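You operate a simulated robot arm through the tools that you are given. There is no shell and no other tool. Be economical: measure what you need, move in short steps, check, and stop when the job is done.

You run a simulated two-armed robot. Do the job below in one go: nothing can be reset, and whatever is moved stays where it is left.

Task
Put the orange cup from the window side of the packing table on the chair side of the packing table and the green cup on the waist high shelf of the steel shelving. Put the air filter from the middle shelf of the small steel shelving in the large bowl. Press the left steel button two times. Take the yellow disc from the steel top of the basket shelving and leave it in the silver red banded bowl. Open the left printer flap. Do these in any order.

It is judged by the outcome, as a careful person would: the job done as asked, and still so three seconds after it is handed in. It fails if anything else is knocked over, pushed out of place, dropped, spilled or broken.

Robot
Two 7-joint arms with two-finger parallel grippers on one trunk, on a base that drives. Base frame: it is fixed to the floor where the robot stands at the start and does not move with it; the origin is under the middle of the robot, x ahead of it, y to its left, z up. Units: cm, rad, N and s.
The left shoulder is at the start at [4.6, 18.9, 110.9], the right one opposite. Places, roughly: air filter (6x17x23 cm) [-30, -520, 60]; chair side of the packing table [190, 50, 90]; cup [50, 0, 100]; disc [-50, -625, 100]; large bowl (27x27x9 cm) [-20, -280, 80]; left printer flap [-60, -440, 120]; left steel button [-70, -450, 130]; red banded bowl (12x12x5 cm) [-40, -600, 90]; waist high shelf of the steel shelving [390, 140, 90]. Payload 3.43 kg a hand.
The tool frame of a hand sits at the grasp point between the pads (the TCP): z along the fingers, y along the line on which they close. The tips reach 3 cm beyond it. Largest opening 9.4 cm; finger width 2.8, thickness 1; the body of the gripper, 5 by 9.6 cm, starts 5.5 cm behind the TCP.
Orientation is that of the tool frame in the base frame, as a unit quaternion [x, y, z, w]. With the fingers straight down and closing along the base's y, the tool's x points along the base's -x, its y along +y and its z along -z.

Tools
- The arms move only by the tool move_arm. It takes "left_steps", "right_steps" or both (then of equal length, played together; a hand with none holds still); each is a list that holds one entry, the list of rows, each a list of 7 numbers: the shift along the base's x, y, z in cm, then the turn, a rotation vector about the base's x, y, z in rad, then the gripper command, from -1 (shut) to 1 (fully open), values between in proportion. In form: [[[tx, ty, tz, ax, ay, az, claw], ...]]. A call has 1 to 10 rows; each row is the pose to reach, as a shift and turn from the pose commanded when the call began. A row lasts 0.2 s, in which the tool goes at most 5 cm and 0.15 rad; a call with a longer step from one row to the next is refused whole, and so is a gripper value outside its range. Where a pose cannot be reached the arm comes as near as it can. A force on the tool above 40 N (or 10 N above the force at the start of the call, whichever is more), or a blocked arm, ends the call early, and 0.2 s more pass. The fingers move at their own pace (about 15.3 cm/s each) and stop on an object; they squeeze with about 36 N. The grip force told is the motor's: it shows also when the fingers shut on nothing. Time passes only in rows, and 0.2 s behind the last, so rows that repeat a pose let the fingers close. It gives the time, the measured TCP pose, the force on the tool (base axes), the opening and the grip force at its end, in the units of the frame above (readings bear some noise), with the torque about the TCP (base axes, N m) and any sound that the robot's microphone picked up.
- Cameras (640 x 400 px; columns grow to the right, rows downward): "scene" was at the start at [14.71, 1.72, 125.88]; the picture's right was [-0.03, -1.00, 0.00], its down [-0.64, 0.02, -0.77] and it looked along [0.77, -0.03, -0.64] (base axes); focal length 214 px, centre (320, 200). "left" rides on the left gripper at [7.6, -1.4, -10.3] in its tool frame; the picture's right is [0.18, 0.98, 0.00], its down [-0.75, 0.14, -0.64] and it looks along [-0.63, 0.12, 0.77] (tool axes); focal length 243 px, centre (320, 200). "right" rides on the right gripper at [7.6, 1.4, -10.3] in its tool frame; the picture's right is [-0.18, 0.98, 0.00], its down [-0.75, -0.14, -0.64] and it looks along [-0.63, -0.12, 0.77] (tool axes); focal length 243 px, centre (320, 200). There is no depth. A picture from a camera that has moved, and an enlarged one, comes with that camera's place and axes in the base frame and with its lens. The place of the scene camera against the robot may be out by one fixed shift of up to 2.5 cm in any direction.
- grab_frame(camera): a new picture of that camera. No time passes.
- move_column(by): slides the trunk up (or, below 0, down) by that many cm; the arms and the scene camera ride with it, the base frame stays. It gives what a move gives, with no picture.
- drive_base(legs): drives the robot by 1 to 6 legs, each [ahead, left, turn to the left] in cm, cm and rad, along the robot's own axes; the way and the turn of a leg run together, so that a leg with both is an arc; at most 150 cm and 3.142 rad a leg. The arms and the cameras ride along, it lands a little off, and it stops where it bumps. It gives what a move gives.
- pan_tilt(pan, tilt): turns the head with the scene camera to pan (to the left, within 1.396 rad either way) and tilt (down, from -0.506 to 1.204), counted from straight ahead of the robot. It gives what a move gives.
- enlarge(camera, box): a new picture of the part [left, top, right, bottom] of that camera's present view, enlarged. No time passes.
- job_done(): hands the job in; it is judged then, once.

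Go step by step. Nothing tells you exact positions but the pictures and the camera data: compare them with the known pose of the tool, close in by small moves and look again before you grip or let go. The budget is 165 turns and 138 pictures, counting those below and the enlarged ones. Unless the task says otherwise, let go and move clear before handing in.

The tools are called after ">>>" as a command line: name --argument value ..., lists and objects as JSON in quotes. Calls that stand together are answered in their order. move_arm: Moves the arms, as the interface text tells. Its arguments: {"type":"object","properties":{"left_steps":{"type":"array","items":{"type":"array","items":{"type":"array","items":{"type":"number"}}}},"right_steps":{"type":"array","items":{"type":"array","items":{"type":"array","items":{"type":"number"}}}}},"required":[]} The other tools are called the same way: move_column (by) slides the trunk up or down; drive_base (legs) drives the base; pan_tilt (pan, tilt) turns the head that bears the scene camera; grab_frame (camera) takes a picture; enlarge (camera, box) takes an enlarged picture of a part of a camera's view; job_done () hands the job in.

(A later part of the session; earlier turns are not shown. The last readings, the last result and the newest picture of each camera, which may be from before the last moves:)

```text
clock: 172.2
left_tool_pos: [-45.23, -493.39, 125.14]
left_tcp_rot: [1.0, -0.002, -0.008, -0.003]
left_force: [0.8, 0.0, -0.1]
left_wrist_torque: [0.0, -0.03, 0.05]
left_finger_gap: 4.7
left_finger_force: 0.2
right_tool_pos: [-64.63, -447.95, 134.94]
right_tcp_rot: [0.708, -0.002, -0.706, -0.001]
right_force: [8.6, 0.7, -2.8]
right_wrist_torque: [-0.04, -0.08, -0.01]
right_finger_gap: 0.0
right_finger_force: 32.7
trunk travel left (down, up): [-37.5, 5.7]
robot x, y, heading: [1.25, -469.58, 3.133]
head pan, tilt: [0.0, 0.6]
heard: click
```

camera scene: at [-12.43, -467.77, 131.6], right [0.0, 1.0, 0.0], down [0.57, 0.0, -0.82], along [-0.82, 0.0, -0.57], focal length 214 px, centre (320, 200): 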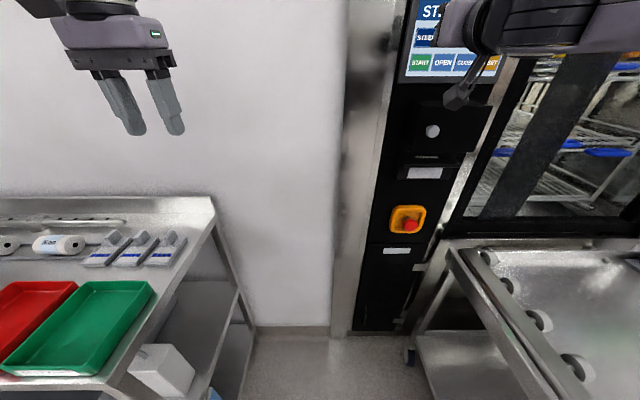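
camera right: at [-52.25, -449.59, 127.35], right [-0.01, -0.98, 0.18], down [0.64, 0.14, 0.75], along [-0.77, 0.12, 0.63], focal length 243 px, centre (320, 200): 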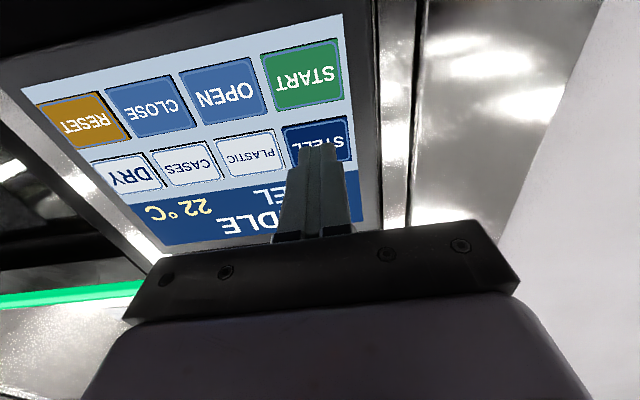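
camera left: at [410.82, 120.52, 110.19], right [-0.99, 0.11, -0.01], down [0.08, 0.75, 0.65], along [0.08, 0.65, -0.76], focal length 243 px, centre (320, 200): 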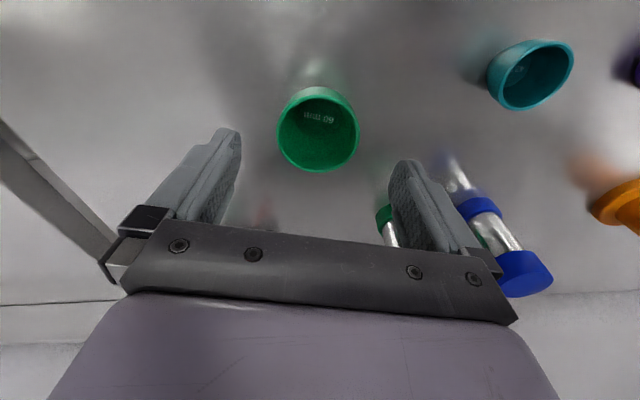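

A click: first press. I draw back.

>>> move_arm --right_steps '[[[1.5, 0, -0.3, 0, 0, 0, -1], [3, 0, -0.3, 0, 0, 0, -1], [3, 0, -0.3, 0, 0, 0, -1]]]'

>>> grab_frame --camera "right"

```text
clock: 173.0
left_tool_pos: [-45.28, -493.45, 125.08]
left_tcp_rot: [1.0, -0.003, -0.009, -0.002]
left_force: [0.1, -0.9, 0.2]
left_wrist_torque: [0.02, -0.02, -0.01]
left_finger_gap: 4.7
left_finger_force: 0.0
right_tool_pos: [-61.92, -448.13, 134.56]
right_tcp_rot: [0.708, -0.003, -0.706, -0.002]
right_force: [-0.4, 0.2, -0.4]
right_wrist_torque: [-0.02, 0.03, 0.03]
right_finger_gap: 0.0
right_finger_force: 32.9
trunk travel left (down, up): [-37.5, 5.7]
robot x, y, heading: [1.51, -469.37, 3.137]
head pan, tilt: [0.0, 0.6]
```

```text
80 pictures are left
camera right: at [-51.63, -449.62, 127.11], right [-0.01, -0.98, 0.19], down [0.64, 0.14, 0.75], along [-0.77, 0.13, 0.63], focal length 243 px, centre (320, 200)
```

right: 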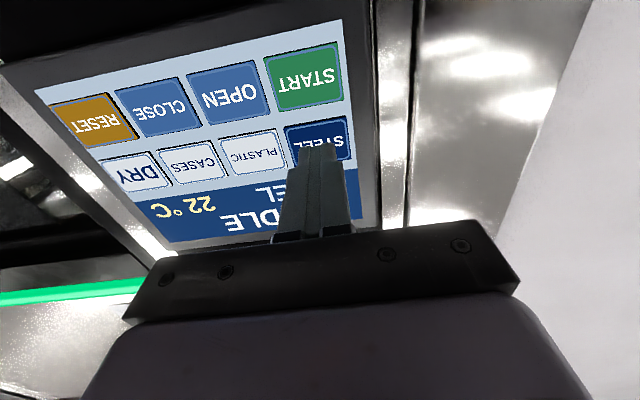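

The key came back out, state unchanged. I press it a second time, the same way.

>>> move_arm --right_steps '[[[-1.3, 0, 0.1, 0, 0, 0, -1], [-2, 0, 0.1, 0, 0, 0, -1], [-2.5, 0, 0.1, 0, 0, 0, -1], [-2.9, 0, 0.1, 0, 0, 0, -1]]]'

>>> move_arm --right_steps '[[[3, 0, -1, 0, 0, 0, -1], [6, 0, -3, 0, 0, 0, -1], [6, 0, -3, 0, 0, 0, -1]]]'

>>> grab_frame --camera "right"

>>> enlarge --camera "scene" --box '[380, 60, 500, 200]'

```text
clock: 174.0
left_tool_pos: [-45.12, -493.32, 125.14]
left_tcp_rot: [1.0, -0.003, -0.009, -0.003]
left_force: [-0.5, -0.4, -0.4]
left_wrist_torque: [-0.01, -0.02, 0.0]
left_finger_gap: 4.72
left_finger_force: 0.0
right_tool_pos: [-64.53, -448.08, 134.64]
right_tcp_rot: [0.708, -0.003, -0.707, -0.002]
right_force: [6.6, 0.4, -1.7]
right_wrist_torque: [-0.02, -0.08, -0.03]
right_finger_gap: 0.0
right_finger_force: 33.6
trunk travel left (down, up): [-37.5, 5.7]
robot x, y, heading: [1.54, -469.64, 3.133]
head pan, tilt: [0.0, 0.6]
heard: click
```

```text
clock: 174.8
left_tool_pos: [-45.33, -493.42, 125.1]
left_tcp_rot: [1.0, -0.002, -0.01, -0.003]
left_force: [-0.2, -0.3, 0.8]
left_wrist_torque: [-0.02, 0.0, 0.04]
left_finger_gap: 4.68
left_finger_force: 0.0
right_tool_pos: [-58.6, -448.1, 131.77]
right_tcp_rot: [0.708, -0.004, -0.706, -0.002]
right_force: [0.4, 0.6, 0.3]
right_wrist_torque: [0.02, 0.0, 0.01]
right_finger_gap: 0.01
right_finger_force: 33.0
trunk travel left (down, up): [-37.5, 5.7]
robot x, y, heading: [1.19, -469.42, 3.136]
head pan, tilt: [0.0, 0.6]
```

```text
79 pictures are left
camera right: at [-48.48, -449.71, 124.35], right [-0.01, -0.98, 0.19], down [0.64, 0.14, 0.75], along [-0.77, 0.13, 0.63], focal length 243 px, centre (320, 200)
```

right: 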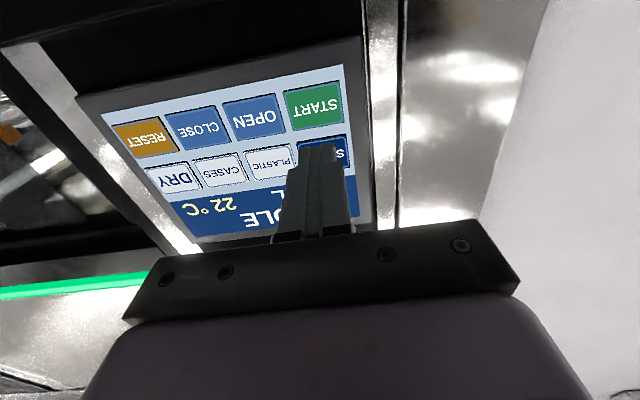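

```text
2.86 times, centred on (440, 130) of scene
camera zoom: at [-12.36, -467.78, 131.61], right [0.0, 1.0, 0.0], down [0.57, 0.0, -0.83], along [-0.82, 0.0, -0.57], focal length 613 px, centre (-23, 400)
```

zoom: 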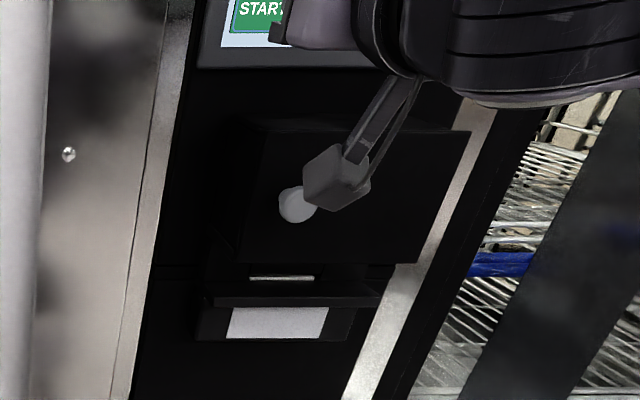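

Both presses clicked. Next is the flap with its round knob below the screen; I bring the opened right hand level with it and look.

>>> move_arm --right_steps '[[[4, 0, -1, 0, 0, 0, -1], [8, 1, -4, 0, 0, 0, -0.5], [9, 2, -8, 0, 0, 0, 0], [9, 3, -12, 0, 0, 0, 0], [9, 3, -15, 0, 0, 0, 0], [9, 3, -15, 0, 0, 0, 0]]]'

>>> grab_frame --camera "right"

>>> grab_frame --camera "scene"

```text
refused: row 2 steps farther than a row can; nothing moved
```

```text
77 pictures are left
camera right: at [-48.48, -449.71, 124.35], right [-0.01, -0.98, 0.19], down [0.64, 0.14, 0.75], along [-0.77, 0.13, 0.63], focal length 243 px, centre (320, 200)
```

right: 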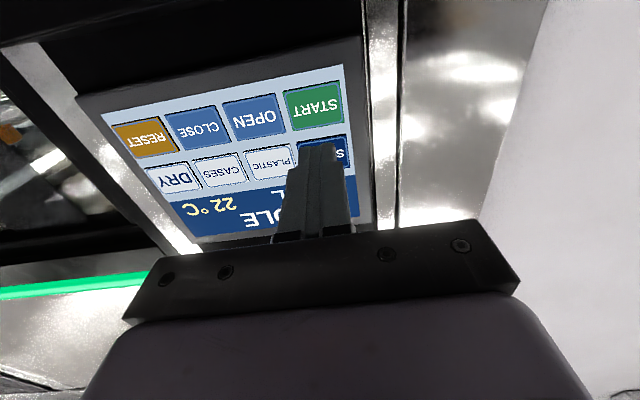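

```text
76 pictures are left
camera scene: at [-12.36, -467.78, 131.61], right [0.0, 1.0, 0.0], down [0.57, 0.0, -0.83], along [-0.82, 0.0, -0.57], focal length 214 px, centre (320, 200)
```

scene: 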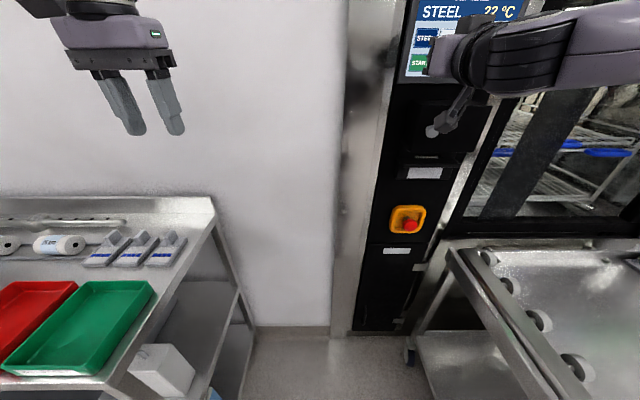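

That call was refused for one long step; I repeat it with smaller ones.

>>> move_arm --right_steps '[[[4, 0, -1, 0, 0, 0, -1], [7.5, 1, -3, 0, 0, 0, -0.5], [9, 2, -7, 0, 0, 0, 0], [9, 3, -11, 0, 0, 0, 0], [9, 3, -15, 0, 0, 0, 0], [9, 3, -15, 0, 0, 0, 0]]]'

>>> grab_frame --camera "right"

```text
clock: 176.2
left_tool_pos: [-45.32, -493.41, 125.18]
left_tcp_rot: [1.0, -0.002, -0.009, -0.003]
left_force: [-0.2, -0.4, -1.0]
left_wrist_torque: [0.02, 0.0, 0.0]
left_finger_gap: 4.67
left_finger_force: 0.0
right_tool_pos: [-49.59, -445.62, 122.66]
right_tcp_rot: [0.709, -0.003, -0.705, -0.003]
right_force: [0.7, 0.2, 0.1]
right_wrist_torque: [-0.01, 0.0, 0.04]
right_finger_gap: 4.68
right_finger_force: 0.1
right hand out of reach, approached as far as the arm can: row 4, 5, 6
trunk travel left (down, up): [-37.5, 5.7]
robot x, y, heading: [1.45, -469.44, 3.139]
head pan, tilt: [0.0, 0.6]
```

```text
75 pictures are left
camera right: at [-39.42, -447.16, 115.28], right [-0.01, -0.98, 0.18], down [0.64, 0.14, 0.76], along [-0.77, 0.13, 0.63], focal length 243 px, centre (320, 200)
```

right: 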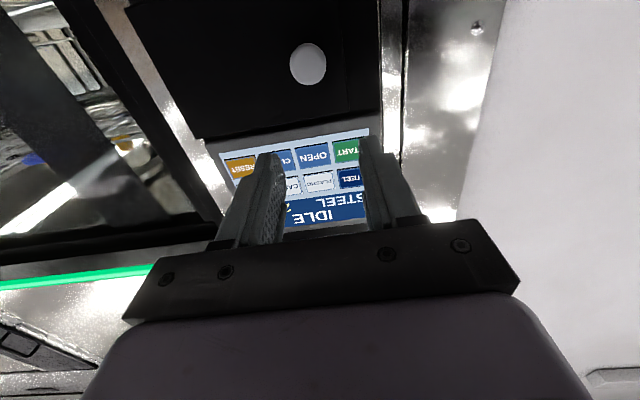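

The knob (≈3 cm) is near [-61, -445, 119]. I lower the trunk 4 cm so the hand lines up with it, and look again.

>>> move_column --by -4

>>> grab_frame --camera "right"

```text
clock: 177.1
left_tool_pos: [-45.3, -493.45, 121.06]
left_tcp_rot: [1.0, -0.002, -0.008, -0.002]
left_force: [0.9, 0.5, -0.4]
left_wrist_torque: [-0.03, -0.02, 0.0]
left_finger_gap: 4.72
left_finger_force: 0.0
right_tool_pos: [-49.63, -445.77, 118.71]
right_tcp_rot: [0.709, -0.003, -0.705, -0.003]
right_force: [-1.0, 0.4, -0.2]
right_wrist_torque: [0.01, -0.04, 0.01]
right_finger_gap: 4.68
right_finger_force: 0.1
trunk travel left (down, up): [-33.5, 9.7]
robot x, y, heading: [1.68, -469.63, 3.14]
head pan, tilt: [0.0, 0.6]
```

```text
74 pictures are left
camera right: at [-39.41, -447.21, 111.3], right [-0.01, -0.98, 0.18], down [0.64, 0.14, 0.76], along [-0.77, 0.13, 0.63], focal length 243 px, centre (320, 200)
```

right: 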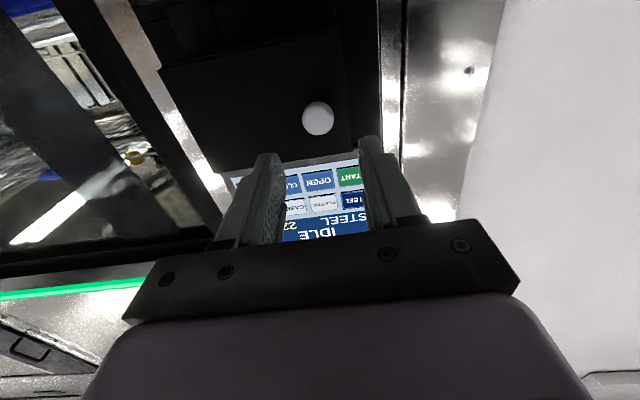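

The knob face is at [-58.6, -445.4, 118.6], right in front of the hand. I advance so the tips straddle it.

>>> move_arm --right_steps '[[[-3, 0.3, 0, 0, 0, 0, 0.1], [-5.5, 0.3, 0, 0, 0, 0, 0.1], [-7, 0.3, 0, 0, 0, 0, 0.1], [-7.5, 0.3, 0, 0, 0, 0, 0.1], [-7.5, 0.3, 0, 0, 0, 0, 0.1]]]'

>>> grab_frame --camera "right"

>>> enlarge --camera "scene" --box '[380, 60, 500, 200]'

```text
clock: 178.3
left_tool_pos: [-45.26, -493.37, 121.24]
left_tcp_rot: [1.0, -0.002, -0.008, -0.002]
left_force: [-0.5, 0.4, 0.2]
left_wrist_torque: [0.01, 0.04, 0.01]
left_finger_gap: 4.71
left_finger_force: 0.2
right_tool_pos: [-57.17, -445.33, 119.52]
right_tcp_rot: [0.713, -0.002, -0.701, -0.002]
right_force: [0.4, -0.3, 0.3]
right_wrist_torque: [0.03, -0.02, -0.02]
right_finger_gap: 5.19
right_finger_force: 0.1
right hand out of reach, approached as far as the arm can: row 1, 2, 3, 4, 5
trunk travel left (down, up): [-33.5, 9.7]
robot x, y, heading: [1.41, -469.35, 3.136]
head pan, tilt: [0.0, 0.6]
```

```text
73 pictures are left
camera right: at [-46.81, -446.8, 112.25], right [-0.01, -0.98, 0.18], down [0.63, 0.14, 0.76], along [-0.78, 0.13, 0.62], focal length 243 px, centre (320, 200)
```

right: 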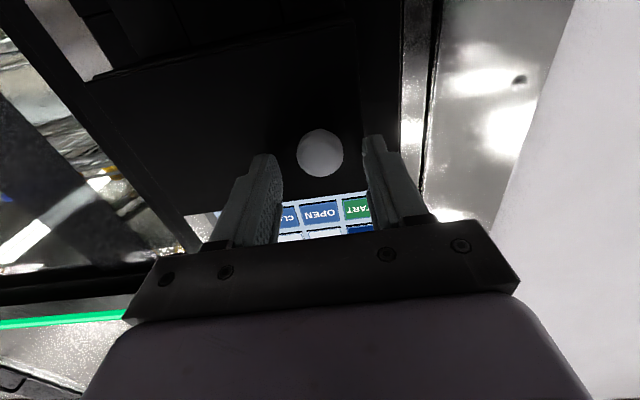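

```text
2.86 times, centred on (440, 130) of scene
camera zoom: at [-12.34, -467.79, 127.61], right [0.0, 1.0, 0.0], down [0.56, 0.0, -0.83], along [-0.83, 0.0, -0.56], focal length 613 px, centre (-23, 400)
```

zoom: 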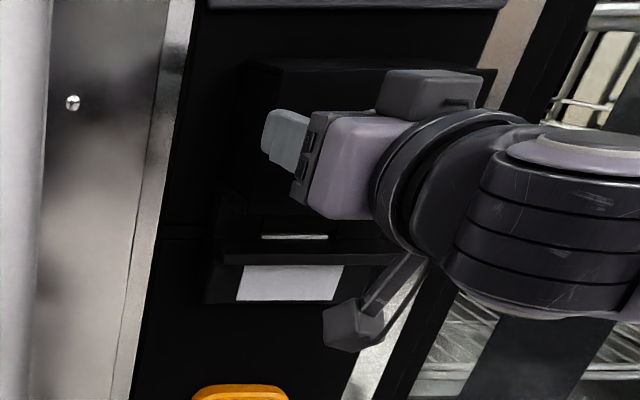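

The knob's face is at about x -59.3; the tips just reach it. I drop the trunk 0.7 cm and go 1.3 cm deeper.

>>> move_column --by -0.7

>>> move_arm --right_steps '[[[-0.7, 0, 0, 0, 0, 0, 0.1], [-1.3, 0, 0, 0, 0, 0, 0.1], [-1.3, 0, 0, 0, 0, 0, 0.1]]]'

>>> grab_frame --camera "right"

```text
clock: 178.8
left_tool_pos: [-45.22, -493.38, 120.37]
left_tcp_rot: [1.0, -0.003, -0.009, -0.003]
left_force: [0.5, -0.3, -0.8]
left_wrist_torque: [-0.01, -0.01, -0.01]
left_finger_gap: 4.68
left_finger_force: 0.0
right_tool_pos: [-56.97, -445.2, 118.73]
right_tcp_rot: [0.712, -0.003, -0.702, -0.003]
right_force: [0.4, -0.6, -0.1]
right_wrist_torque: [-0.01, 0.0, -0.03]
right_finger_gap: 5.2
right_finger_force: 0.1
trunk travel left (down, up): [-32.8, 10.4]
robot x, y, heading: [1.36, -469.26, 3.137]
head pan, tilt: [0.0, 0.6]
```

```text
clock: 179.6
left_tool_pos: [-44.83, -493.24, 120.66]
left_tcp_rot: [1.0, -0.002, -0.009, -0.001]
left_force: [-0.9, -0.1, -0.4]
left_wrist_torque: [0.01, 0.01, -0.01]
left_finger_gap: 4.68
left_finger_force: 0.1
right_tool_pos: [-57.86, -445.21, 118.83]
right_tcp_rot: [0.713, -0.003, -0.702, -0.003]
right_force: [38.0, 1.3, -11.4]
right_wrist_torque: [-0.03, 0.17, 0.12]
right_finger_gap: 4.99
right_finger_force: 0.1
trunk travel left (down, up): [-32.8, 10.4]
robot x, y, heading: [1.54, -469.62, 3.139]
head pan, tilt: [0.0, 0.6]
```

```text
71 pictures are left
camera right: at [-47.61, -446.76, 111.55], right [-0.01, -0.98, 0.18], down [0.63, 0.14, 0.76], along [-0.78, 0.12, 0.62], focal length 243 px, centre (320, 200)
```

right: 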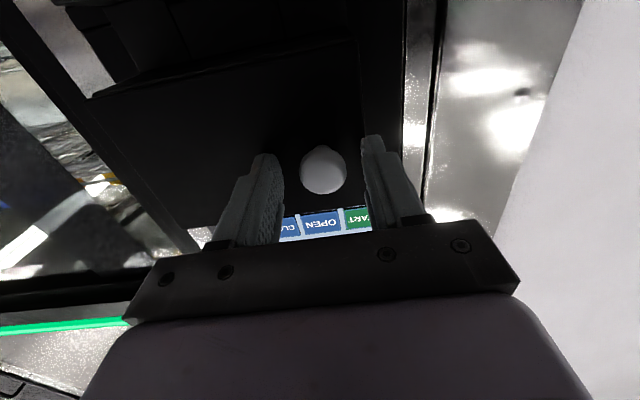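

The tips touched the plate (x ≈ -61). The knob is at the plate's left, so it hinges on the right (y ≈ -434). I ease back, close on the knob, and begin to pull along the arc.

>>> move_arm --right_steps '[[[0.7, 0, 0, 0, 0, 0, 0.1], [0.7, -0.2, 0, 0, 0, 0, -0.3], [0.7, -0.2, 0, 0, 0, 0, -1], [0.7, -0.2, 0, 0, 0, 0, -1], [1.5, -0.2, 0, 0, 0, 0.08, -1], [2.4, 0, 0, 0, 0, 0.15, -1], [3.2, 0, 0, 0, 0, 0.22, -1], [4, 0.2, 0, 0, 0, 0.3, -1]]]'

>>> grab_frame --camera "right"

>>> enlarge --camera "scene" --box '[380, 60, 500, 200]'

```text
clock: 181.4
left_tool_pos: [-45.29, -493.09, 120.5]
left_tcp_rot: [1.0, -0.002, -0.008, -0.001]
left_force: [0.4, -0.2, 0.1]
left_wrist_torque: [-0.01, 0.01, 0.01]
left_finger_gap: 4.69
left_finger_force: 0.1
right_tool_pos: [-54.49, -444.05, 119.05]
right_tcp_rot: [0.703, 0.094, -0.699, 0.095]
right_force: [-10.5, 25.5, 21.6]
right_wrist_torque: [0.29, 0.25, -0.58]
right_finger_gap: 2.47
right_finger_force: 45.4
trunk travel left (down, up): [-32.8, 10.4]
robot x, y, heading: [1.65, -469.24, 3.135]
head pan, tilt: [0.0, 0.6]
```

```text
70 pictures are left
camera right: at [-44.28, -442.76, 111.76], right [0.26, -0.95, 0.19], down [0.58, 0.31, 0.76], along [-0.78, -0.09, 0.63], focal length 243 px, centre (320, 200)
```

right: 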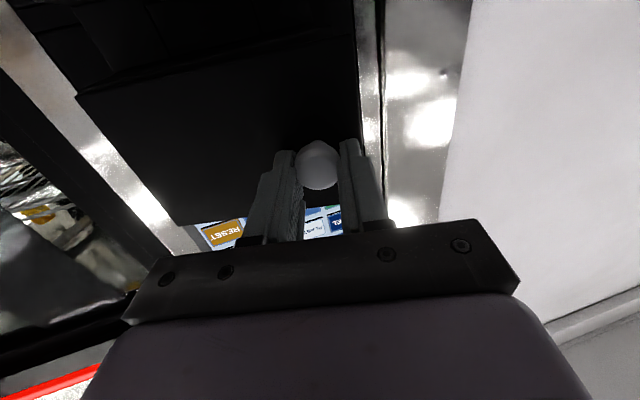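

```text
2.86 times, centred on (440, 130) of scene
camera zoom: at [-12.29, -467.46, 126.94], right [0.01, 1.0, 0.0], down [0.56, -0.01, -0.83], along [-0.83, 0.0, -0.56], focal length 613 px, centre (-23, 400)
```

zoom: 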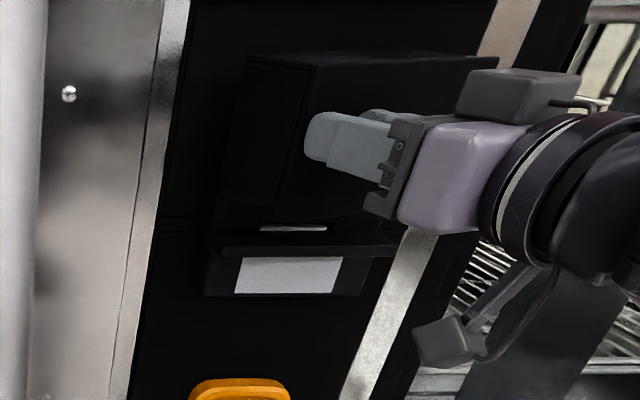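

The flap follows the arc (about 0.27 rad so far), confirming the hinge on the right. I continue along the arc with the hand turning with it.

>>> move_arm --right_steps '[[[0.4, 1.0, 0.3, 0, 0, 0, -1], [1.5, 2.3, 0.3, 0, 0, 0.15, -1], [2.7, 3.6, 0.3, 0, 0, 0.3, -1], [3.6, 5.1, 0.3, 0, 0, 0.45, -1], [4.3, 6.7, 0.3, 0, 0, 0.6, -1], [4.3, 6.7, 0.3, 0, 0, 0.6, -1]]]'

>>> grab_frame --camera "right"

>>> grab_frame --camera "scene"

```text
clock: 182.8
left_tool_pos: [-45.06, -493.5, 120.54]
left_tcp_rot: [1.0, -0.003, -0.009, -0.003]
left_force: [0.6, 0.5, -0.2]
left_wrist_torque: [-0.01, -0.03, -0.02]
left_finger_gap: 4.7
left_finger_force: 0.1
right_tool_pos: [-49.59, -438.73, 119.03]
right_tcp_rot: [0.643, 0.312, -0.63, 0.306]
right_force: [25.7, -14.2, -14.2]
right_wrist_torque: [-0.88, 0.58, -0.01]
right_finger_gap: 2.5
right_finger_force: 45.2
trunk travel left (down, up): [-32.8, 10.4]
robot x, y, heading: [1.12, -469.45, 3.138]
head pan, tilt: [0.0, 0.6]
```

```text
68 pictures are left
camera right: at [-42.19, -431.55, 111.89], right [0.77, -0.61, 0.18], down [0.28, 0.58, 0.77], along [-0.57, -0.54, 0.62], focal length 243 px, centre (320, 200)
```

right: 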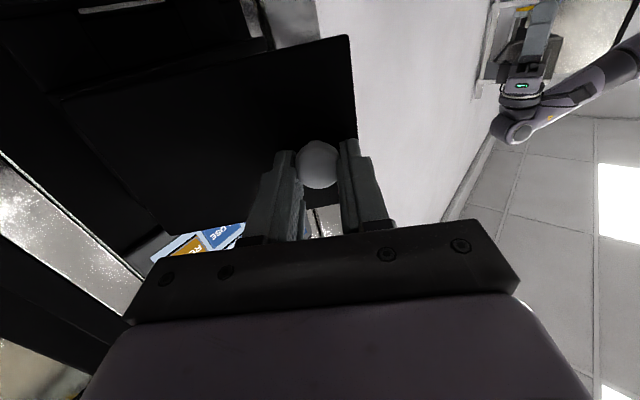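

```text
67 pictures are left
camera scene: at [-12.06, -467.89, 126.93], right [0.0, 1.0, 0.0], down [0.56, 0.0, -0.83], along [-0.83, 0.0, -0.56], focal length 214 px, centre (320, 200)
```

scene: 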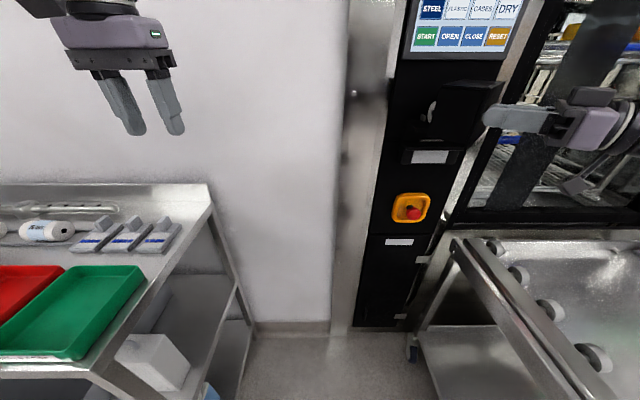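

The flap stands about 50° open. I go on along the arc to near 85°.

>>> move_arm --right_steps '[[[0.8, 1.5, 0, 0, 0, 0.15, -1], [1.1, 3.3, 0, 0, 0, 0.3, -1], [1.1, 5.0, 0, 0, 0, 0.45, -1], [0.9, 6.6, 0, 0, 0, 0.58, -1], [0.9, 6.6, 0, 0, 0, 0.58, -1]]]'

>>> enlarge --camera "scene" --box '[360, 0, 560, 200]'

```text
clock: 183.7
left_tool_pos: [-45.13, -493.31, 120.55]
left_tcp_rot: [1.0, -0.004, -0.01, -0.002]
left_force: [-0.2, 0.1, -0.5]
left_wrist_torque: [-0.01, -0.02, -0.02]
left_finger_gap: 4.7
left_finger_force: 0.1
right_tool_pos: [-48.24, -433.63, 119.13]
right_tcp_rot: [0.558, 0.442, -0.549, 0.437]
right_force: [14.2, -0.6, 0.7]
right_wrist_torque: [-0.55, 0.32, -0.09]
right_finger_gap: 2.49
right_finger_force: 44.9
trunk travel left (down, up): [-32.8, 10.4]
robot x, y, heading: [1.34, -469.39, 3.136]
head pan, tilt: [0.0, 0.6]
stopped in row 4 (right hand): the force on the tool passed its limit (the readings are from after the stop); the commanded pose is now the measured one
```

```text
2.00 times, centred on (460, 100) of scene
camera zoom: at [-12.04, -467.75, 126.98], right [0.01, 1.0, 0.0], down [0.56, 0.0, -0.83], along [-0.83, 0.01, -0.56], focal length 429 px, centre (40, 400)
```

zoom: 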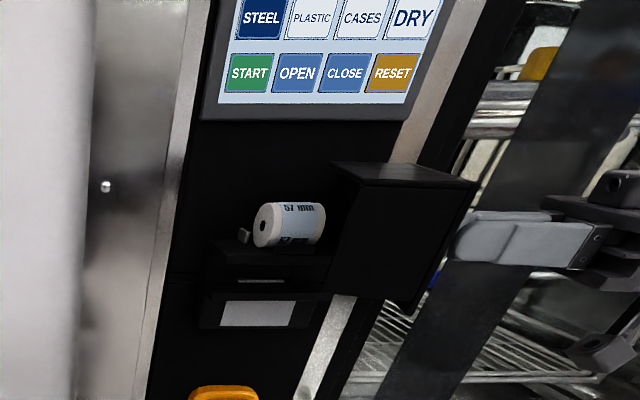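

The flap is open about 77°, with the paper roll visible. I release the knob and draw the hand straight off it.

>>> move_arm --right_steps '[[[0, 0, 0, 0, 0, 0, 0], [0, 0, 0, 0, 0, 0, 0.4], [0, 0, 0, 0, 0, 0, 0.4], [0.5, 2, 0, 0, 0, 0, 0.4], [1.1, 4.5, 0, 0, 0, 0, 0.4], [1.6, 7, 0, 0, 0, 0, 0.4]]]'

>>> grab_frame --camera "scene"

```text
clock: 185.1
left_tool_pos: [-45.28, -493.3, 120.4]
left_tcp_rot: [1.0, -0.003, -0.008, -0.003]
left_force: [0.7, -0.8, -0.4]
left_wrist_torque: [-0.02, -0.01, -0.03]
left_finger_gap: 4.7
left_finger_force: 0.0
right_tool_pos: [-46.93, -426.68, 119.0]
right_tcp_rot: [0.561, 0.44, -0.549, 0.436]
right_force: [0.5, 0.4, 0.6]
right_wrist_torque: [0.04, 0.02, 0.0]
right_finger_gap: 6.59
right_finger_force: 0.1
trunk travel left (down, up): [-32.8, 10.4]
robot x, y, heading: [1.44, -469.73, 3.135]
head pan, tilt: [0.0, 0.6]
```

```text
65 pictures are left
camera scene: at [-12.32, -467.72, 126.91], right [0.01, 1.0, 0.0], down [0.56, 0.0, -0.83], along [-0.83, 0.0, -0.56], focal length 214 px, centre (320, 200)
```

scene: 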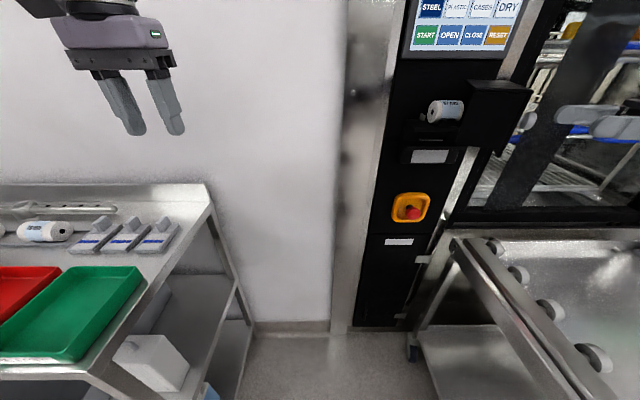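

The flap stays open. I back out, strafe in front of the small shelving, lower the view, and look for the air filter.

>>> drive_base --legs '[[-45, 0, 0], [0, 48, 0]]'

>>> move_arm --right_steps '[[[0, -1, 0, 0, 0, -0.15, 0.4], [0, -2, 0, 0, 0, -0.3, 0.4], [0, -3, 0, 0, 0, -0.45, 0.4], [0, -4, 0, 0, 0, -0.6, 0.4], [0, -5, 0, 0, 0, -0.75, 0.4], [0, -6, 0, 0, 0, -0.9, 0.4], [0, -7, 0, 0, 0, -1.05, 0.4], [0, -7, 0, 0, 0, -1.2, 0.4], [0, -7, 0, 0, 0, -1.33, 0.4]]]'

>>> move_column --by -25

>>> pan_tilt --pan 0 --tilt 0.5

>>> grab_frame --camera "scene"

```text
clock: 190.3
left_tool_pos: [0.45, -541.86, 120.56]
left_tcp_rot: [1.0, -0.004, -0.009, -0.003]
left_force: [-0.3, 0.2, 0.1]
left_wrist_torque: [0.01, -0.02, 0.0]
left_finger_gap: 4.69
left_finger_force: 0.0
right_tool_pos: [-1.25, -475.21, 119.01]
right_tcp_rot: [0.561, 0.441, -0.549, 0.436]
right_force: [-0.7, 0.4, -0.1]
right_wrist_torque: [-0.01, -0.06, 0.0]
right_finger_gap: 6.59
right_finger_force: 0.2
trunk travel left (down, up): [-32.8, 10.4]
robot x, y, heading: [47.3, -517.92, 3.138]
head pan, tilt: [0.0, 0.6]
```

```text
clock: 192.3
left_tool_pos: [0.41, -541.78, 120.37]
left_tcp_rot: [1.0, -0.004, -0.009, -0.003]
left_force: [0.6, 0.0, 0.5]
left_wrist_torque: [-0.02, -0.01, -0.03]
left_finger_gap: 4.71
left_finger_force: 0.0
right_tool_pos: [-1.17, -482.24, 119.04]
right_tcp_rot: [0.713, 0.0, -0.701, 0.004]
right_force: [0.5, -0.5, 0.1]
right_wrist_torque: [0.0, 0.04, -0.03]
right_finger_gap: 6.59
right_finger_force: 0.1
trunk travel left (down, up): [-32.8, 10.4]
robot x, y, heading: [47.39, -517.96, 3.134]
head pan, tilt: [0.0, 0.6]
```

```text
clock: 194.9
left_tool_pos: [0.47, -541.62, 95.43]
left_tcp_rot: [1.0, -0.004, -0.008, -0.001]
left_force: [0.5, 0.5, -0.3]
left_wrist_torque: [0.02, 0.01, 0.01]
left_finger_gap: 4.7
left_finger_force: 0.0
right_tool_pos: [-1.34, -482.08, 94.03]
right_tcp_rot: [0.713, 0.0, -0.701, 0.004]
right_force: [-0.4, -0.6, -0.4]
right_wrist_torque: [-0.01, -0.03, 0.01]
right_finger_gap: 6.58
right_finger_force: 0.1
trunk travel left (down, up): [-7.8, 35.4]
robot x, y, heading: [47.35, -517.91, 3.13]
head pan, tilt: [0.0, 0.6]
```

```text
clock: 195.5
left_tool_pos: [0.41, -541.7, 95.33]
left_tcp_rot: [1.0, -0.004, -0.01, -0.001]
left_force: [0.5, -1.1, 0.0]
left_wrist_torque: [0.02, -0.01, -0.03]
left_finger_gap: 4.74
left_finger_force: 0.0
right_tool_pos: [-1.37, -482.1, 93.99]
right_tcp_rot: [0.714, 0.0, -0.701, 0.005]
right_force: [-0.1, 0.1, -0.8]
right_wrist_torque: [0.0, 0.01, -0.01]
right_finger_gap: 6.55
right_finger_force: 0.0
trunk travel left (down, up): [-7.8, 35.4]
robot x, y, heading: [47.35, -518.03, 3.14]
head pan, tilt: [0.0, 0.499]
```

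```text
64 pictures are left
camera scene: at [33.17, -516.16, 102.82], right [0.01, 1.0, 0.0], down [0.48, 0.0, -0.88], along [-0.88, 0.01, -0.48], focal length 214 px, centre (320, 200)
```

scene: 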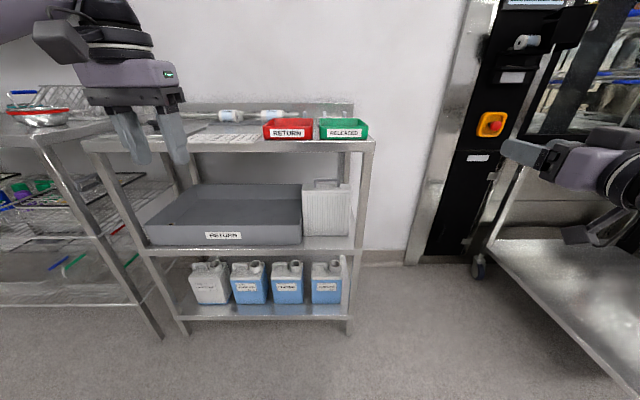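

The white ridged filter stands right of the RETURN tray on the middle shelf. I enlarge it.

>>> enlarge --camera "scene" --box '[270, 140, 390, 260]'

```text
3.33 times, centred on (330, 200) of scene
camera zoom: at [33.17, -516.16, 102.82], right [0.01, 1.0, 0.0], down [0.48, 0.0, -0.88], along [-0.88, 0.01, -0.48], focal length 715 px, centre (287, 200)
```

zoom: 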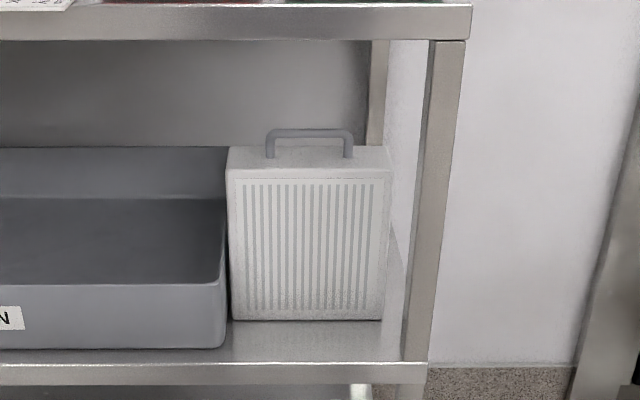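

The filter has a handle on top (bar near [-35, -513, 74]), with about 34 cm between shelves. I'll grip the handle from the front with the fingers one above the other: I raise the left hand out of the way and roll the right hand 90°.

>>> move_arm --left_steps '[[[0, 0, 3, 0, 0, 0, 0], [0, 0, 6, 0, 0, 0, 0], [0, 0, 9, 0, 0, 0, 0], [0, 0, 12, 0, 0, 0, 0], [0, 0, 15, 0, 0, 0, 0], [0, 0, 18, 0, 0, 0, 0], [0, 0, 20, 0, 0, 0, 0], [0, 0, 20, 0, 0, 0, 0], [0, 0, 20, 0, 0, 0, 0], [0, 0, 20, 0, 0, 0, 0]]]' --right_steps '[[[1, -1, 0, -0.15, 0, 0, 0.4], [2, -2, 0, -0.3, 0, 0, 0.4], [3, -3, 0, -0.45, 0, 0, 0.4], [4, -4, 0, -0.6, 0, 0, 0.4], [5, -5, 0, -0.75, 0, 0, 0.4], [5, -6, 0, -0.9, 0, 0, 0.4], [5, -7, -1, -1.05, 0, 0, 0.4], [5, -8, -2, -1.2, 0, 0, 0.4], [5, -9, -3, -1.35, 0, 0, 0.4], [5, -10, -4, -1.5, 0, 0, 0.4]]]'

>>> move_column --by -7.5

```text
clock: 197.7
left_tool_pos: [3.07, -541.41, 107.5]
left_tcp_rot: [1.0, -0.004, -0.011, -0.003]
left_force: [0.2, -0.8, 0.5]
left_wrist_torque: [-0.01, 0.02, 0.01]
left_finger_gap: 4.69
left_finger_force: 0.0
left hand out of reach, approached as far as the arm can: row 4, 5, 6, 7, 8, 9, 10
right_tool_pos: [2.23, -491.95, 92.06]
right_tcp_rot: [0.519, -0.48, -0.511, 0.489]
right_force: [0.3, -0.4, 0.6]
right_wrist_torque: [-0.04, -0.06, -0.02]
right_finger_gap: 6.6
right_finger_force: 0.1
right hand out of reach, approached as far as the arm can: row 7, 8, 9, 10
trunk travel left (down, up): [-7.8, 35.4]
robot x, y, heading: [47.25, -517.76, 3.139]
head pan, tilt: [0.0, 0.499]
```

```text
clock: 198.8
left_tool_pos: [2.91, -541.42, 99.93]
left_tcp_rot: [1.0, -0.003, -0.011, -0.002]
left_force: [-1.0, 0.8, 0.0]
left_wrist_torque: [0.04, 0.02, 0.0]
left_finger_gap: 4.71
left_finger_force: 0.0
right_tool_pos: [2.21, -491.92, 84.67]
right_tcp_rot: [0.52, -0.479, -0.512, 0.488]
right_force: [-0.9, 0.4, 0.8]
right_wrist_torque: [0.0, 0.03, 0.0]
right_finger_gap: 6.57
right_finger_force: 0.1
trunk travel left (down, up): [-0.3, 42.9]
robot x, y, heading: [47.26, -518.24, 3.137]
head pan, tilt: [0.0, 0.499]
```

The roll worked; the hand is at z 84.7. I test whether reaching further forward lets it go down to z 75.

>>> move_arm --right_steps '[[[-4, 0, -1, 0, 0, 0, 0.4], [-8, 0, -3, 0, 0, 0, 0.4], [-11, 0, -6, 0, 0, 0, 0.4], [-13, 0, -9, 0, 0, 0, 0.4], [-13, 0, -10, -0.07, 0, 0, 0.4], [-13, 0, -10, -0.07, 0, 0, 0.4]]]'

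>>> grab_frame --camera "right"

```text
clock: 200.2
left_tool_pos: [3.07, -541.42, 99.89]
left_tcp_rot: [1.0, -0.003, -0.01, -0.003]
left_force: [-0.2, 0.1, -0.2]
left_wrist_torque: [-0.01, 0.01, 0.0]
left_finger_gap: 4.73
left_finger_force: 0.0
right_tool_pos: [-10.25, -492.1, 84.03]
right_tcp_rot: [0.517, -0.51, -0.481, 0.492]
right_force: [0.5, 1.0, -0.7]
right_wrist_torque: [0.03, 0.01, 0.01]
right_finger_gap: 6.59
right_finger_force: 0.1
right hand out of reach, approached as far as the arm can: row 1, 2, 3, 4, 5, 6
trunk travel left (down, up): [-0.3, 42.9]
robot x, y, heading: [47.54, -518.09, 3.143]
head pan, tilt: [0.0, 0.499]
```

```text
62 pictures are left
camera right: at [-0.15, -499.49, 86.25], right [-0.06, 0.19, 0.98], down [0.63, 0.77, -0.11], along [-0.77, 0.62, -0.16], focal length 243 px, centre (320, 200)
```

right: 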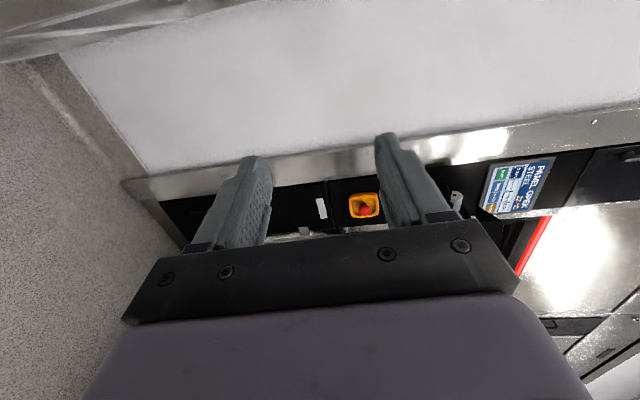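

With a level tool the hand can't go below z 84. I test a slightly downward pitch (≈26°), which should still fit under the upper shelf.

>>> move_arm --right_steps '[[[0, 0, -1, 0, -0.11, 0, 0.4], [0, 0, -3, 0, -0.22, 0, 0.4], [0, 0, -5, 0, -0.33, 0, 0.4], [0, 0, -7, 0, -0.45, 0, 0.4], [0, 0, -9.5, 0, -0.45, 0, 0.4], [0, 0, -9.5, 0, -0.45, 0, 0.4]]]'

>>> grab_frame --camera "scene"

```text
clock: 201.7
left_tool_pos: [2.93, -541.45, 99.84]
left_tcp_rot: [1.0, -0.004, -0.011, -0.002]
left_force: [0.0, 0.2, -0.6]
left_wrist_torque: [-0.06, -0.02, 0.04]
left_finger_gap: 4.72
left_finger_force: 0.0
right_tool_pos: [-10.51, -492.13, 74.34]
right_tcp_rot: [0.612, -0.607, -0.352, 0.365]
right_force: [-0.9, -0.1, -1.0]
right_wrist_torque: [-0.01, -0.02, 0.02]
right_finger_gap: 6.58
right_finger_force: 0.1
trunk travel left (down, up): [-0.3, 42.9]
robot x, y, heading: [47.8, -517.58, 3.139]
head pan, tilt: [0.0, 0.499]
```

```text
61 pictures are left
camera scene: at [33.16, -516.16, 95.32], right [0.01, 1.0, 0.0], down [0.48, 0.0, -0.88], along [-0.88, 0.01, -0.48], focal length 214 px, centre (320, 200)
```

scene: 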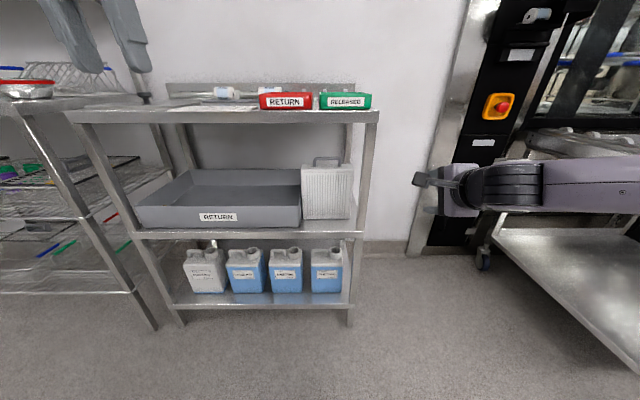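

It reaches z 74 at about 29° pitch. I measure the filter and shelf edges again from this lower viewpoint.

>>> enlarge --camera "scene" --box '[270, 100, 390, 250]'

```text
2.67 times, centred on (330, 175) of scene
camera zoom: at [33.16, -516.16, 95.32], right [0.01, 1.0, 0.0], down [0.48, 0.0, -0.88], along [-0.88, 0.01, -0.48], focal length 572 px, centre (293, 267)
```

zoom: 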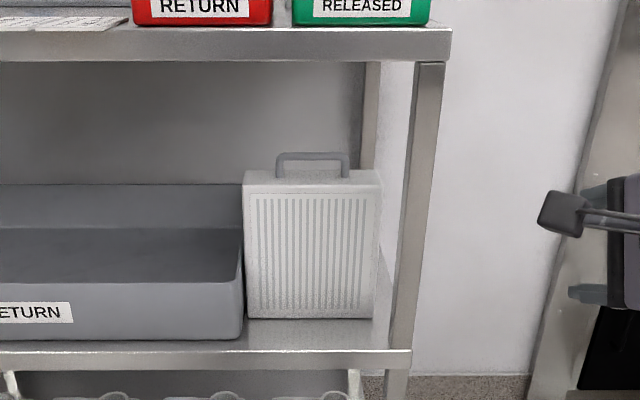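

Handle bar is at about [-36, -513, 73]; upper shelf underside z ≈ 86.5 with front edge x ≈ -24. I strafe left 21 cm to line up, go 8 cm ahead and look through the hand camera.

>>> drive_base --legs '[[0, 21, 0], [8, 0, 0]]'

>>> grab_frame --camera "right"

>>> pan_tilt --pan -0.5 --tilt 0.4

>>> grab_frame --camera "scene"

```text
clock: 204.0
left_tool_pos: [-5.08, -562.64, 99.96]
left_tcp_rot: [1.0, -0.002, -0.01, -0.003]
left_force: [0.1, 0.2, 0.2]
left_wrist_torque: [0.0, 0.01, -0.02]
left_finger_gap: 4.68
left_finger_force: 0.1
right_tool_pos: [-18.84, -513.26, 74.44]
right_tcp_rot: [0.612, -0.606, -0.352, 0.366]
right_force: [0.8, 0.6, 0.2]
right_wrist_torque: [-0.03, -0.02, -0.02]
right_finger_gap: 6.56
right_finger_force: 0.0
trunk travel left (down, up): [-0.3, 42.9]
robot x, y, heading: [39.11, -538.72, 3.135]
head pan, tilt: [0.0, 0.499]
```

```text
59 pictures are left
camera right: at [-10.43, -520.68, 80.9], right [-0.48, 0.19, 0.86], down [0.62, 0.77, 0.18], along [-0.62, 0.61, -0.48], focal length 243 px, centre (320, 200)
```

right: 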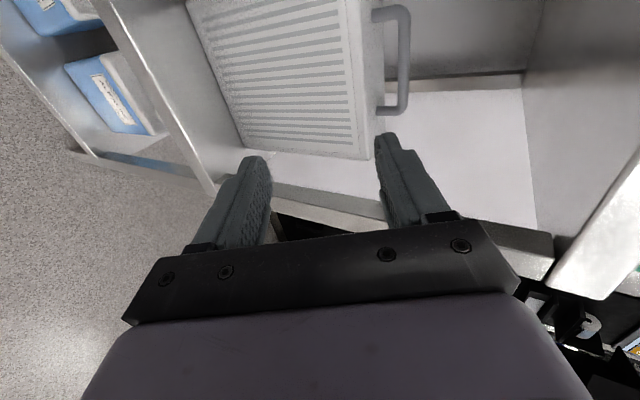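

```text
clock: 204.9
left_tool_pos: [-5.03, -562.51, 99.91]
left_tcp_rot: [1.0, -0.002, -0.01, -0.004]
left_force: [0.7, 0.0, 0.2]
left_wrist_torque: [-0.02, 0.0, 0.01]
left_finger_gap: 4.69
left_finger_force: 0.2
right_tool_pos: [-18.72, -513.21, 74.37]
right_tcp_rot: [0.612, -0.606, -0.352, 0.366]
right_force: [1.0, 0.2, -0.6]
right_wrist_torque: [-0.02, 0.01, 0.01]
right_finger_gap: 6.59
right_finger_force: 0.0
trunk travel left (down, up): [-0.3, 42.9]
robot x, y, heading: [39.4, -538.92, 3.141]
head pan, tilt: [-0.499, 0.4]
```

```text
58 pictures are left
camera scene: at [26.08, -532.85, 96.24], right [0.48, 0.88, 0.0], down [0.34, -0.19, -0.92], along [-0.81, 0.44, -0.39], focal length 214 px, centre (320, 200)
```

scene: 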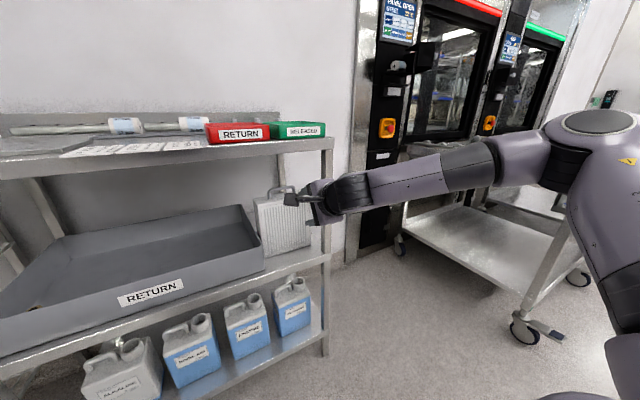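

The hand camera puts the handle at about [-36, -515.3, 74.4], filter top z ≈ 70.6. I flatten the pitch by 0.15 rad for more headroom, narrow the gripper, and shift to y -515.3.

>>> move_arm --right_steps '[[[0, -1, 0.3, 0, 0.08, 0, -0.1], [0, -2, 0.8, 0, 0.15, 0, -0.38], [-1, -2, 0.8, 0, 0.15, 0, -0.38], [-1, -2, 0.8, 0, 0.15, 0, -0.38]]]'

>>> grab_frame --camera "right"

```text
clock: 205.9
left_tool_pos: [-4.89, -562.61, 99.86]
left_tcp_rot: [1.0, -0.002, -0.011, -0.003]
left_force: [0.6, -0.5, 0.0]
left_wrist_torque: [-0.02, -0.01, 0.03]
left_finger_gap: 4.7
left_finger_force: 0.1
right_tool_pos: [-19.75, -515.25, 75.33]
right_tcp_rot: [0.585, -0.577, -0.396, 0.41]
right_force: [0.4, -0.4, -0.2]
right_wrist_torque: [-0.02, 0.03, 0.0]
right_finger_gap: 2.91
right_finger_force: 0.1
trunk travel left (down, up): [-0.3, 42.9]
robot x, y, heading: [39.54, -538.95, 3.134]
head pan, tilt: [-0.499, 0.4]
```

```text
57 pictures are left
camera right: at [-10.6, -522.71, 80.44], right [-0.35, 0.19, 0.92], down [0.64, 0.77, 0.08], along [-0.69, 0.61, -0.38], focal length 243 px, centre (320, 200)
```

right: 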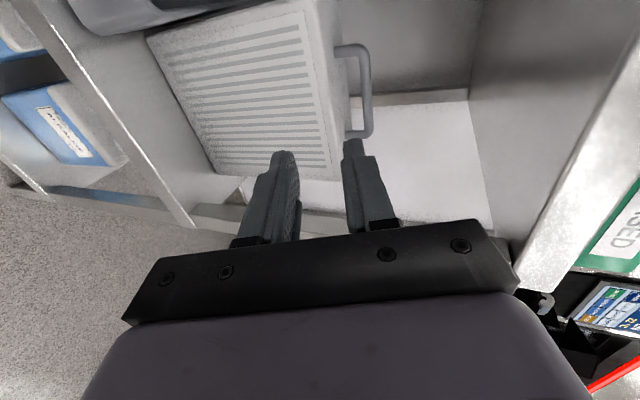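

Alignment looks good (bar at about [-35, -515.6, 74.8]). I drive 9 cm ahead so the tips come close to the bar, and look again.

>>> drive_base --legs '[[9, 0, 0]]'

>>> grab_frame --camera "right"

>>> enlarge --camera "scene" --box '[200, 130, 400, 280]'

```text
clock: 207.0
left_tool_pos: [-13.77, -562.56, 99.9]
left_tcp_rot: [1.0, -0.002, -0.011, -0.003]
left_force: [0.7, 0.3, -0.3]
left_wrist_torque: [0.03, -0.03, -0.02]
left_finger_gap: 4.7
left_finger_force: 0.1
right_tool_pos: [-28.54, -515.23, 75.33]
right_tcp_rot: [0.584, -0.578, -0.397, 0.41]
right_force: [-1.1, -0.3, -0.9]
right_wrist_torque: [0.01, -0.01, -0.02]
right_finger_gap: 2.91
right_finger_force: 0.1
trunk travel left (down, up): [-0.3, 42.9]
robot x, y, heading: [30.45, -539.36, 3.139]
head pan, tilt: [-0.499, 0.4]
```

```text
56 pictures are left
camera right: at [-19.36, -522.71, 80.46], right [-0.35, 0.19, 0.92], down [0.64, 0.77, 0.08], along [-0.69, 0.61, -0.38], focal length 243 px, centre (320, 200)
```

right: 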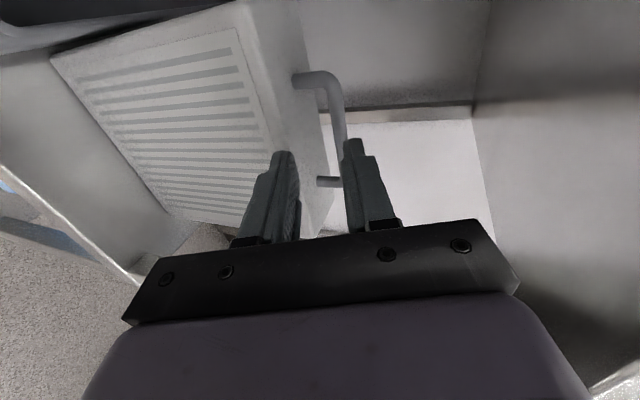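

```text
2.67 times, centred on (300, 205) of scene
camera zoom: at [17.33, -532.83, 96.24], right [0.48, 0.88, 0.0], down [0.34, -0.19, -0.92], along [-0.81, 0.44, -0.39], focal length 572 px, centre (373, 187)
```

zoom: 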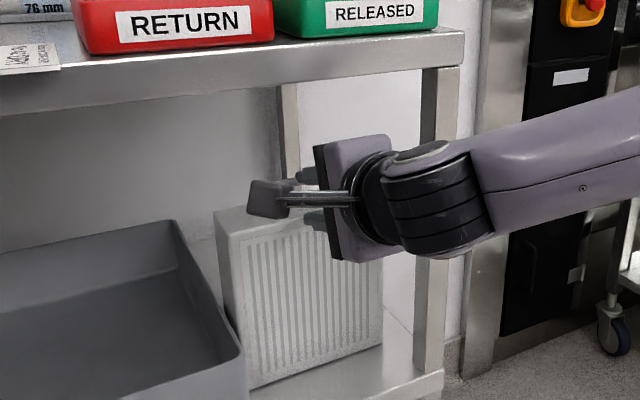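

The bar lies about 5 cm ahead, at the right height for a level advance. I slide forward 4.2 cm around it.

>>> move_arm --right_steps '[[[-0.5, -0.4, -0.2, 0, 0, 0, -0.36], [-1.8, -0.4, -0.3, 0, 0, 0, -0.36], [-3, -0.4, -0.3, 0, 0, 0, -0.36], [-4.2, -0.4, -0.3, 0, 0, 0, -0.36], [-4.2, -0.4, -0.3, 0, 0, 0, -0.36]]]'

>>> grab_frame --camera "right"

>>> enlarge --camera "scene" --box '[200, 130, 400, 280]'

```text
clock: 208.2
left_tool_pos: [-13.75, -562.63, 99.96]
left_tcp_rot: [1.0, -0.002, -0.011, -0.003]
left_force: [0.2, 0.1, 0.0]
left_wrist_torque: [0.01, 0.01, -0.01]
left_finger_gap: 4.72
left_finger_force: 0.0
right_tool_pos: [-32.61, -515.58, 75.0]
right_tcp_rot: [0.584, -0.577, -0.396, 0.411]
right_force: [-0.1, 0.0, -0.5]
right_wrist_torque: [0.01, -0.02, 0.02]
right_finger_gap: 3.0
right_finger_force: 0.1
trunk travel left (down, up): [-0.3, 42.9]
robot x, y, heading: [30.5, -538.97, 3.138]
head pan, tilt: [-0.499, 0.4]
```

```text
54 pictures are left
camera right: at [-23.53, -523.08, 80.14], right [-0.35, 0.19, 0.92], down [0.64, 0.77, 0.08], along [-0.69, 0.61, -0.38], focal length 243 px, centre (320, 200)
```

right: 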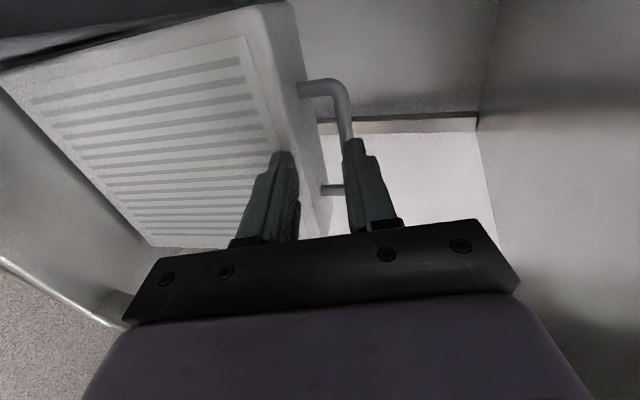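

```text
2.67 times, centred on (300, 205) of scene
camera zoom: at [17.33, -532.83, 96.23], right [0.48, 0.88, 0.0], down [0.34, -0.19, -0.92], along [-0.81, 0.44, -0.39], focal length 572 px, centre (373, 187)
```

zoom: 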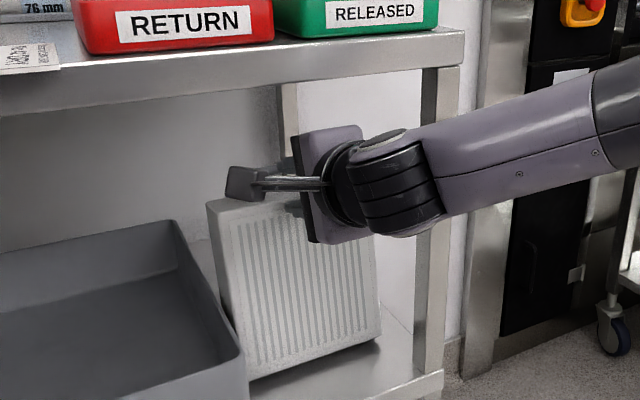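

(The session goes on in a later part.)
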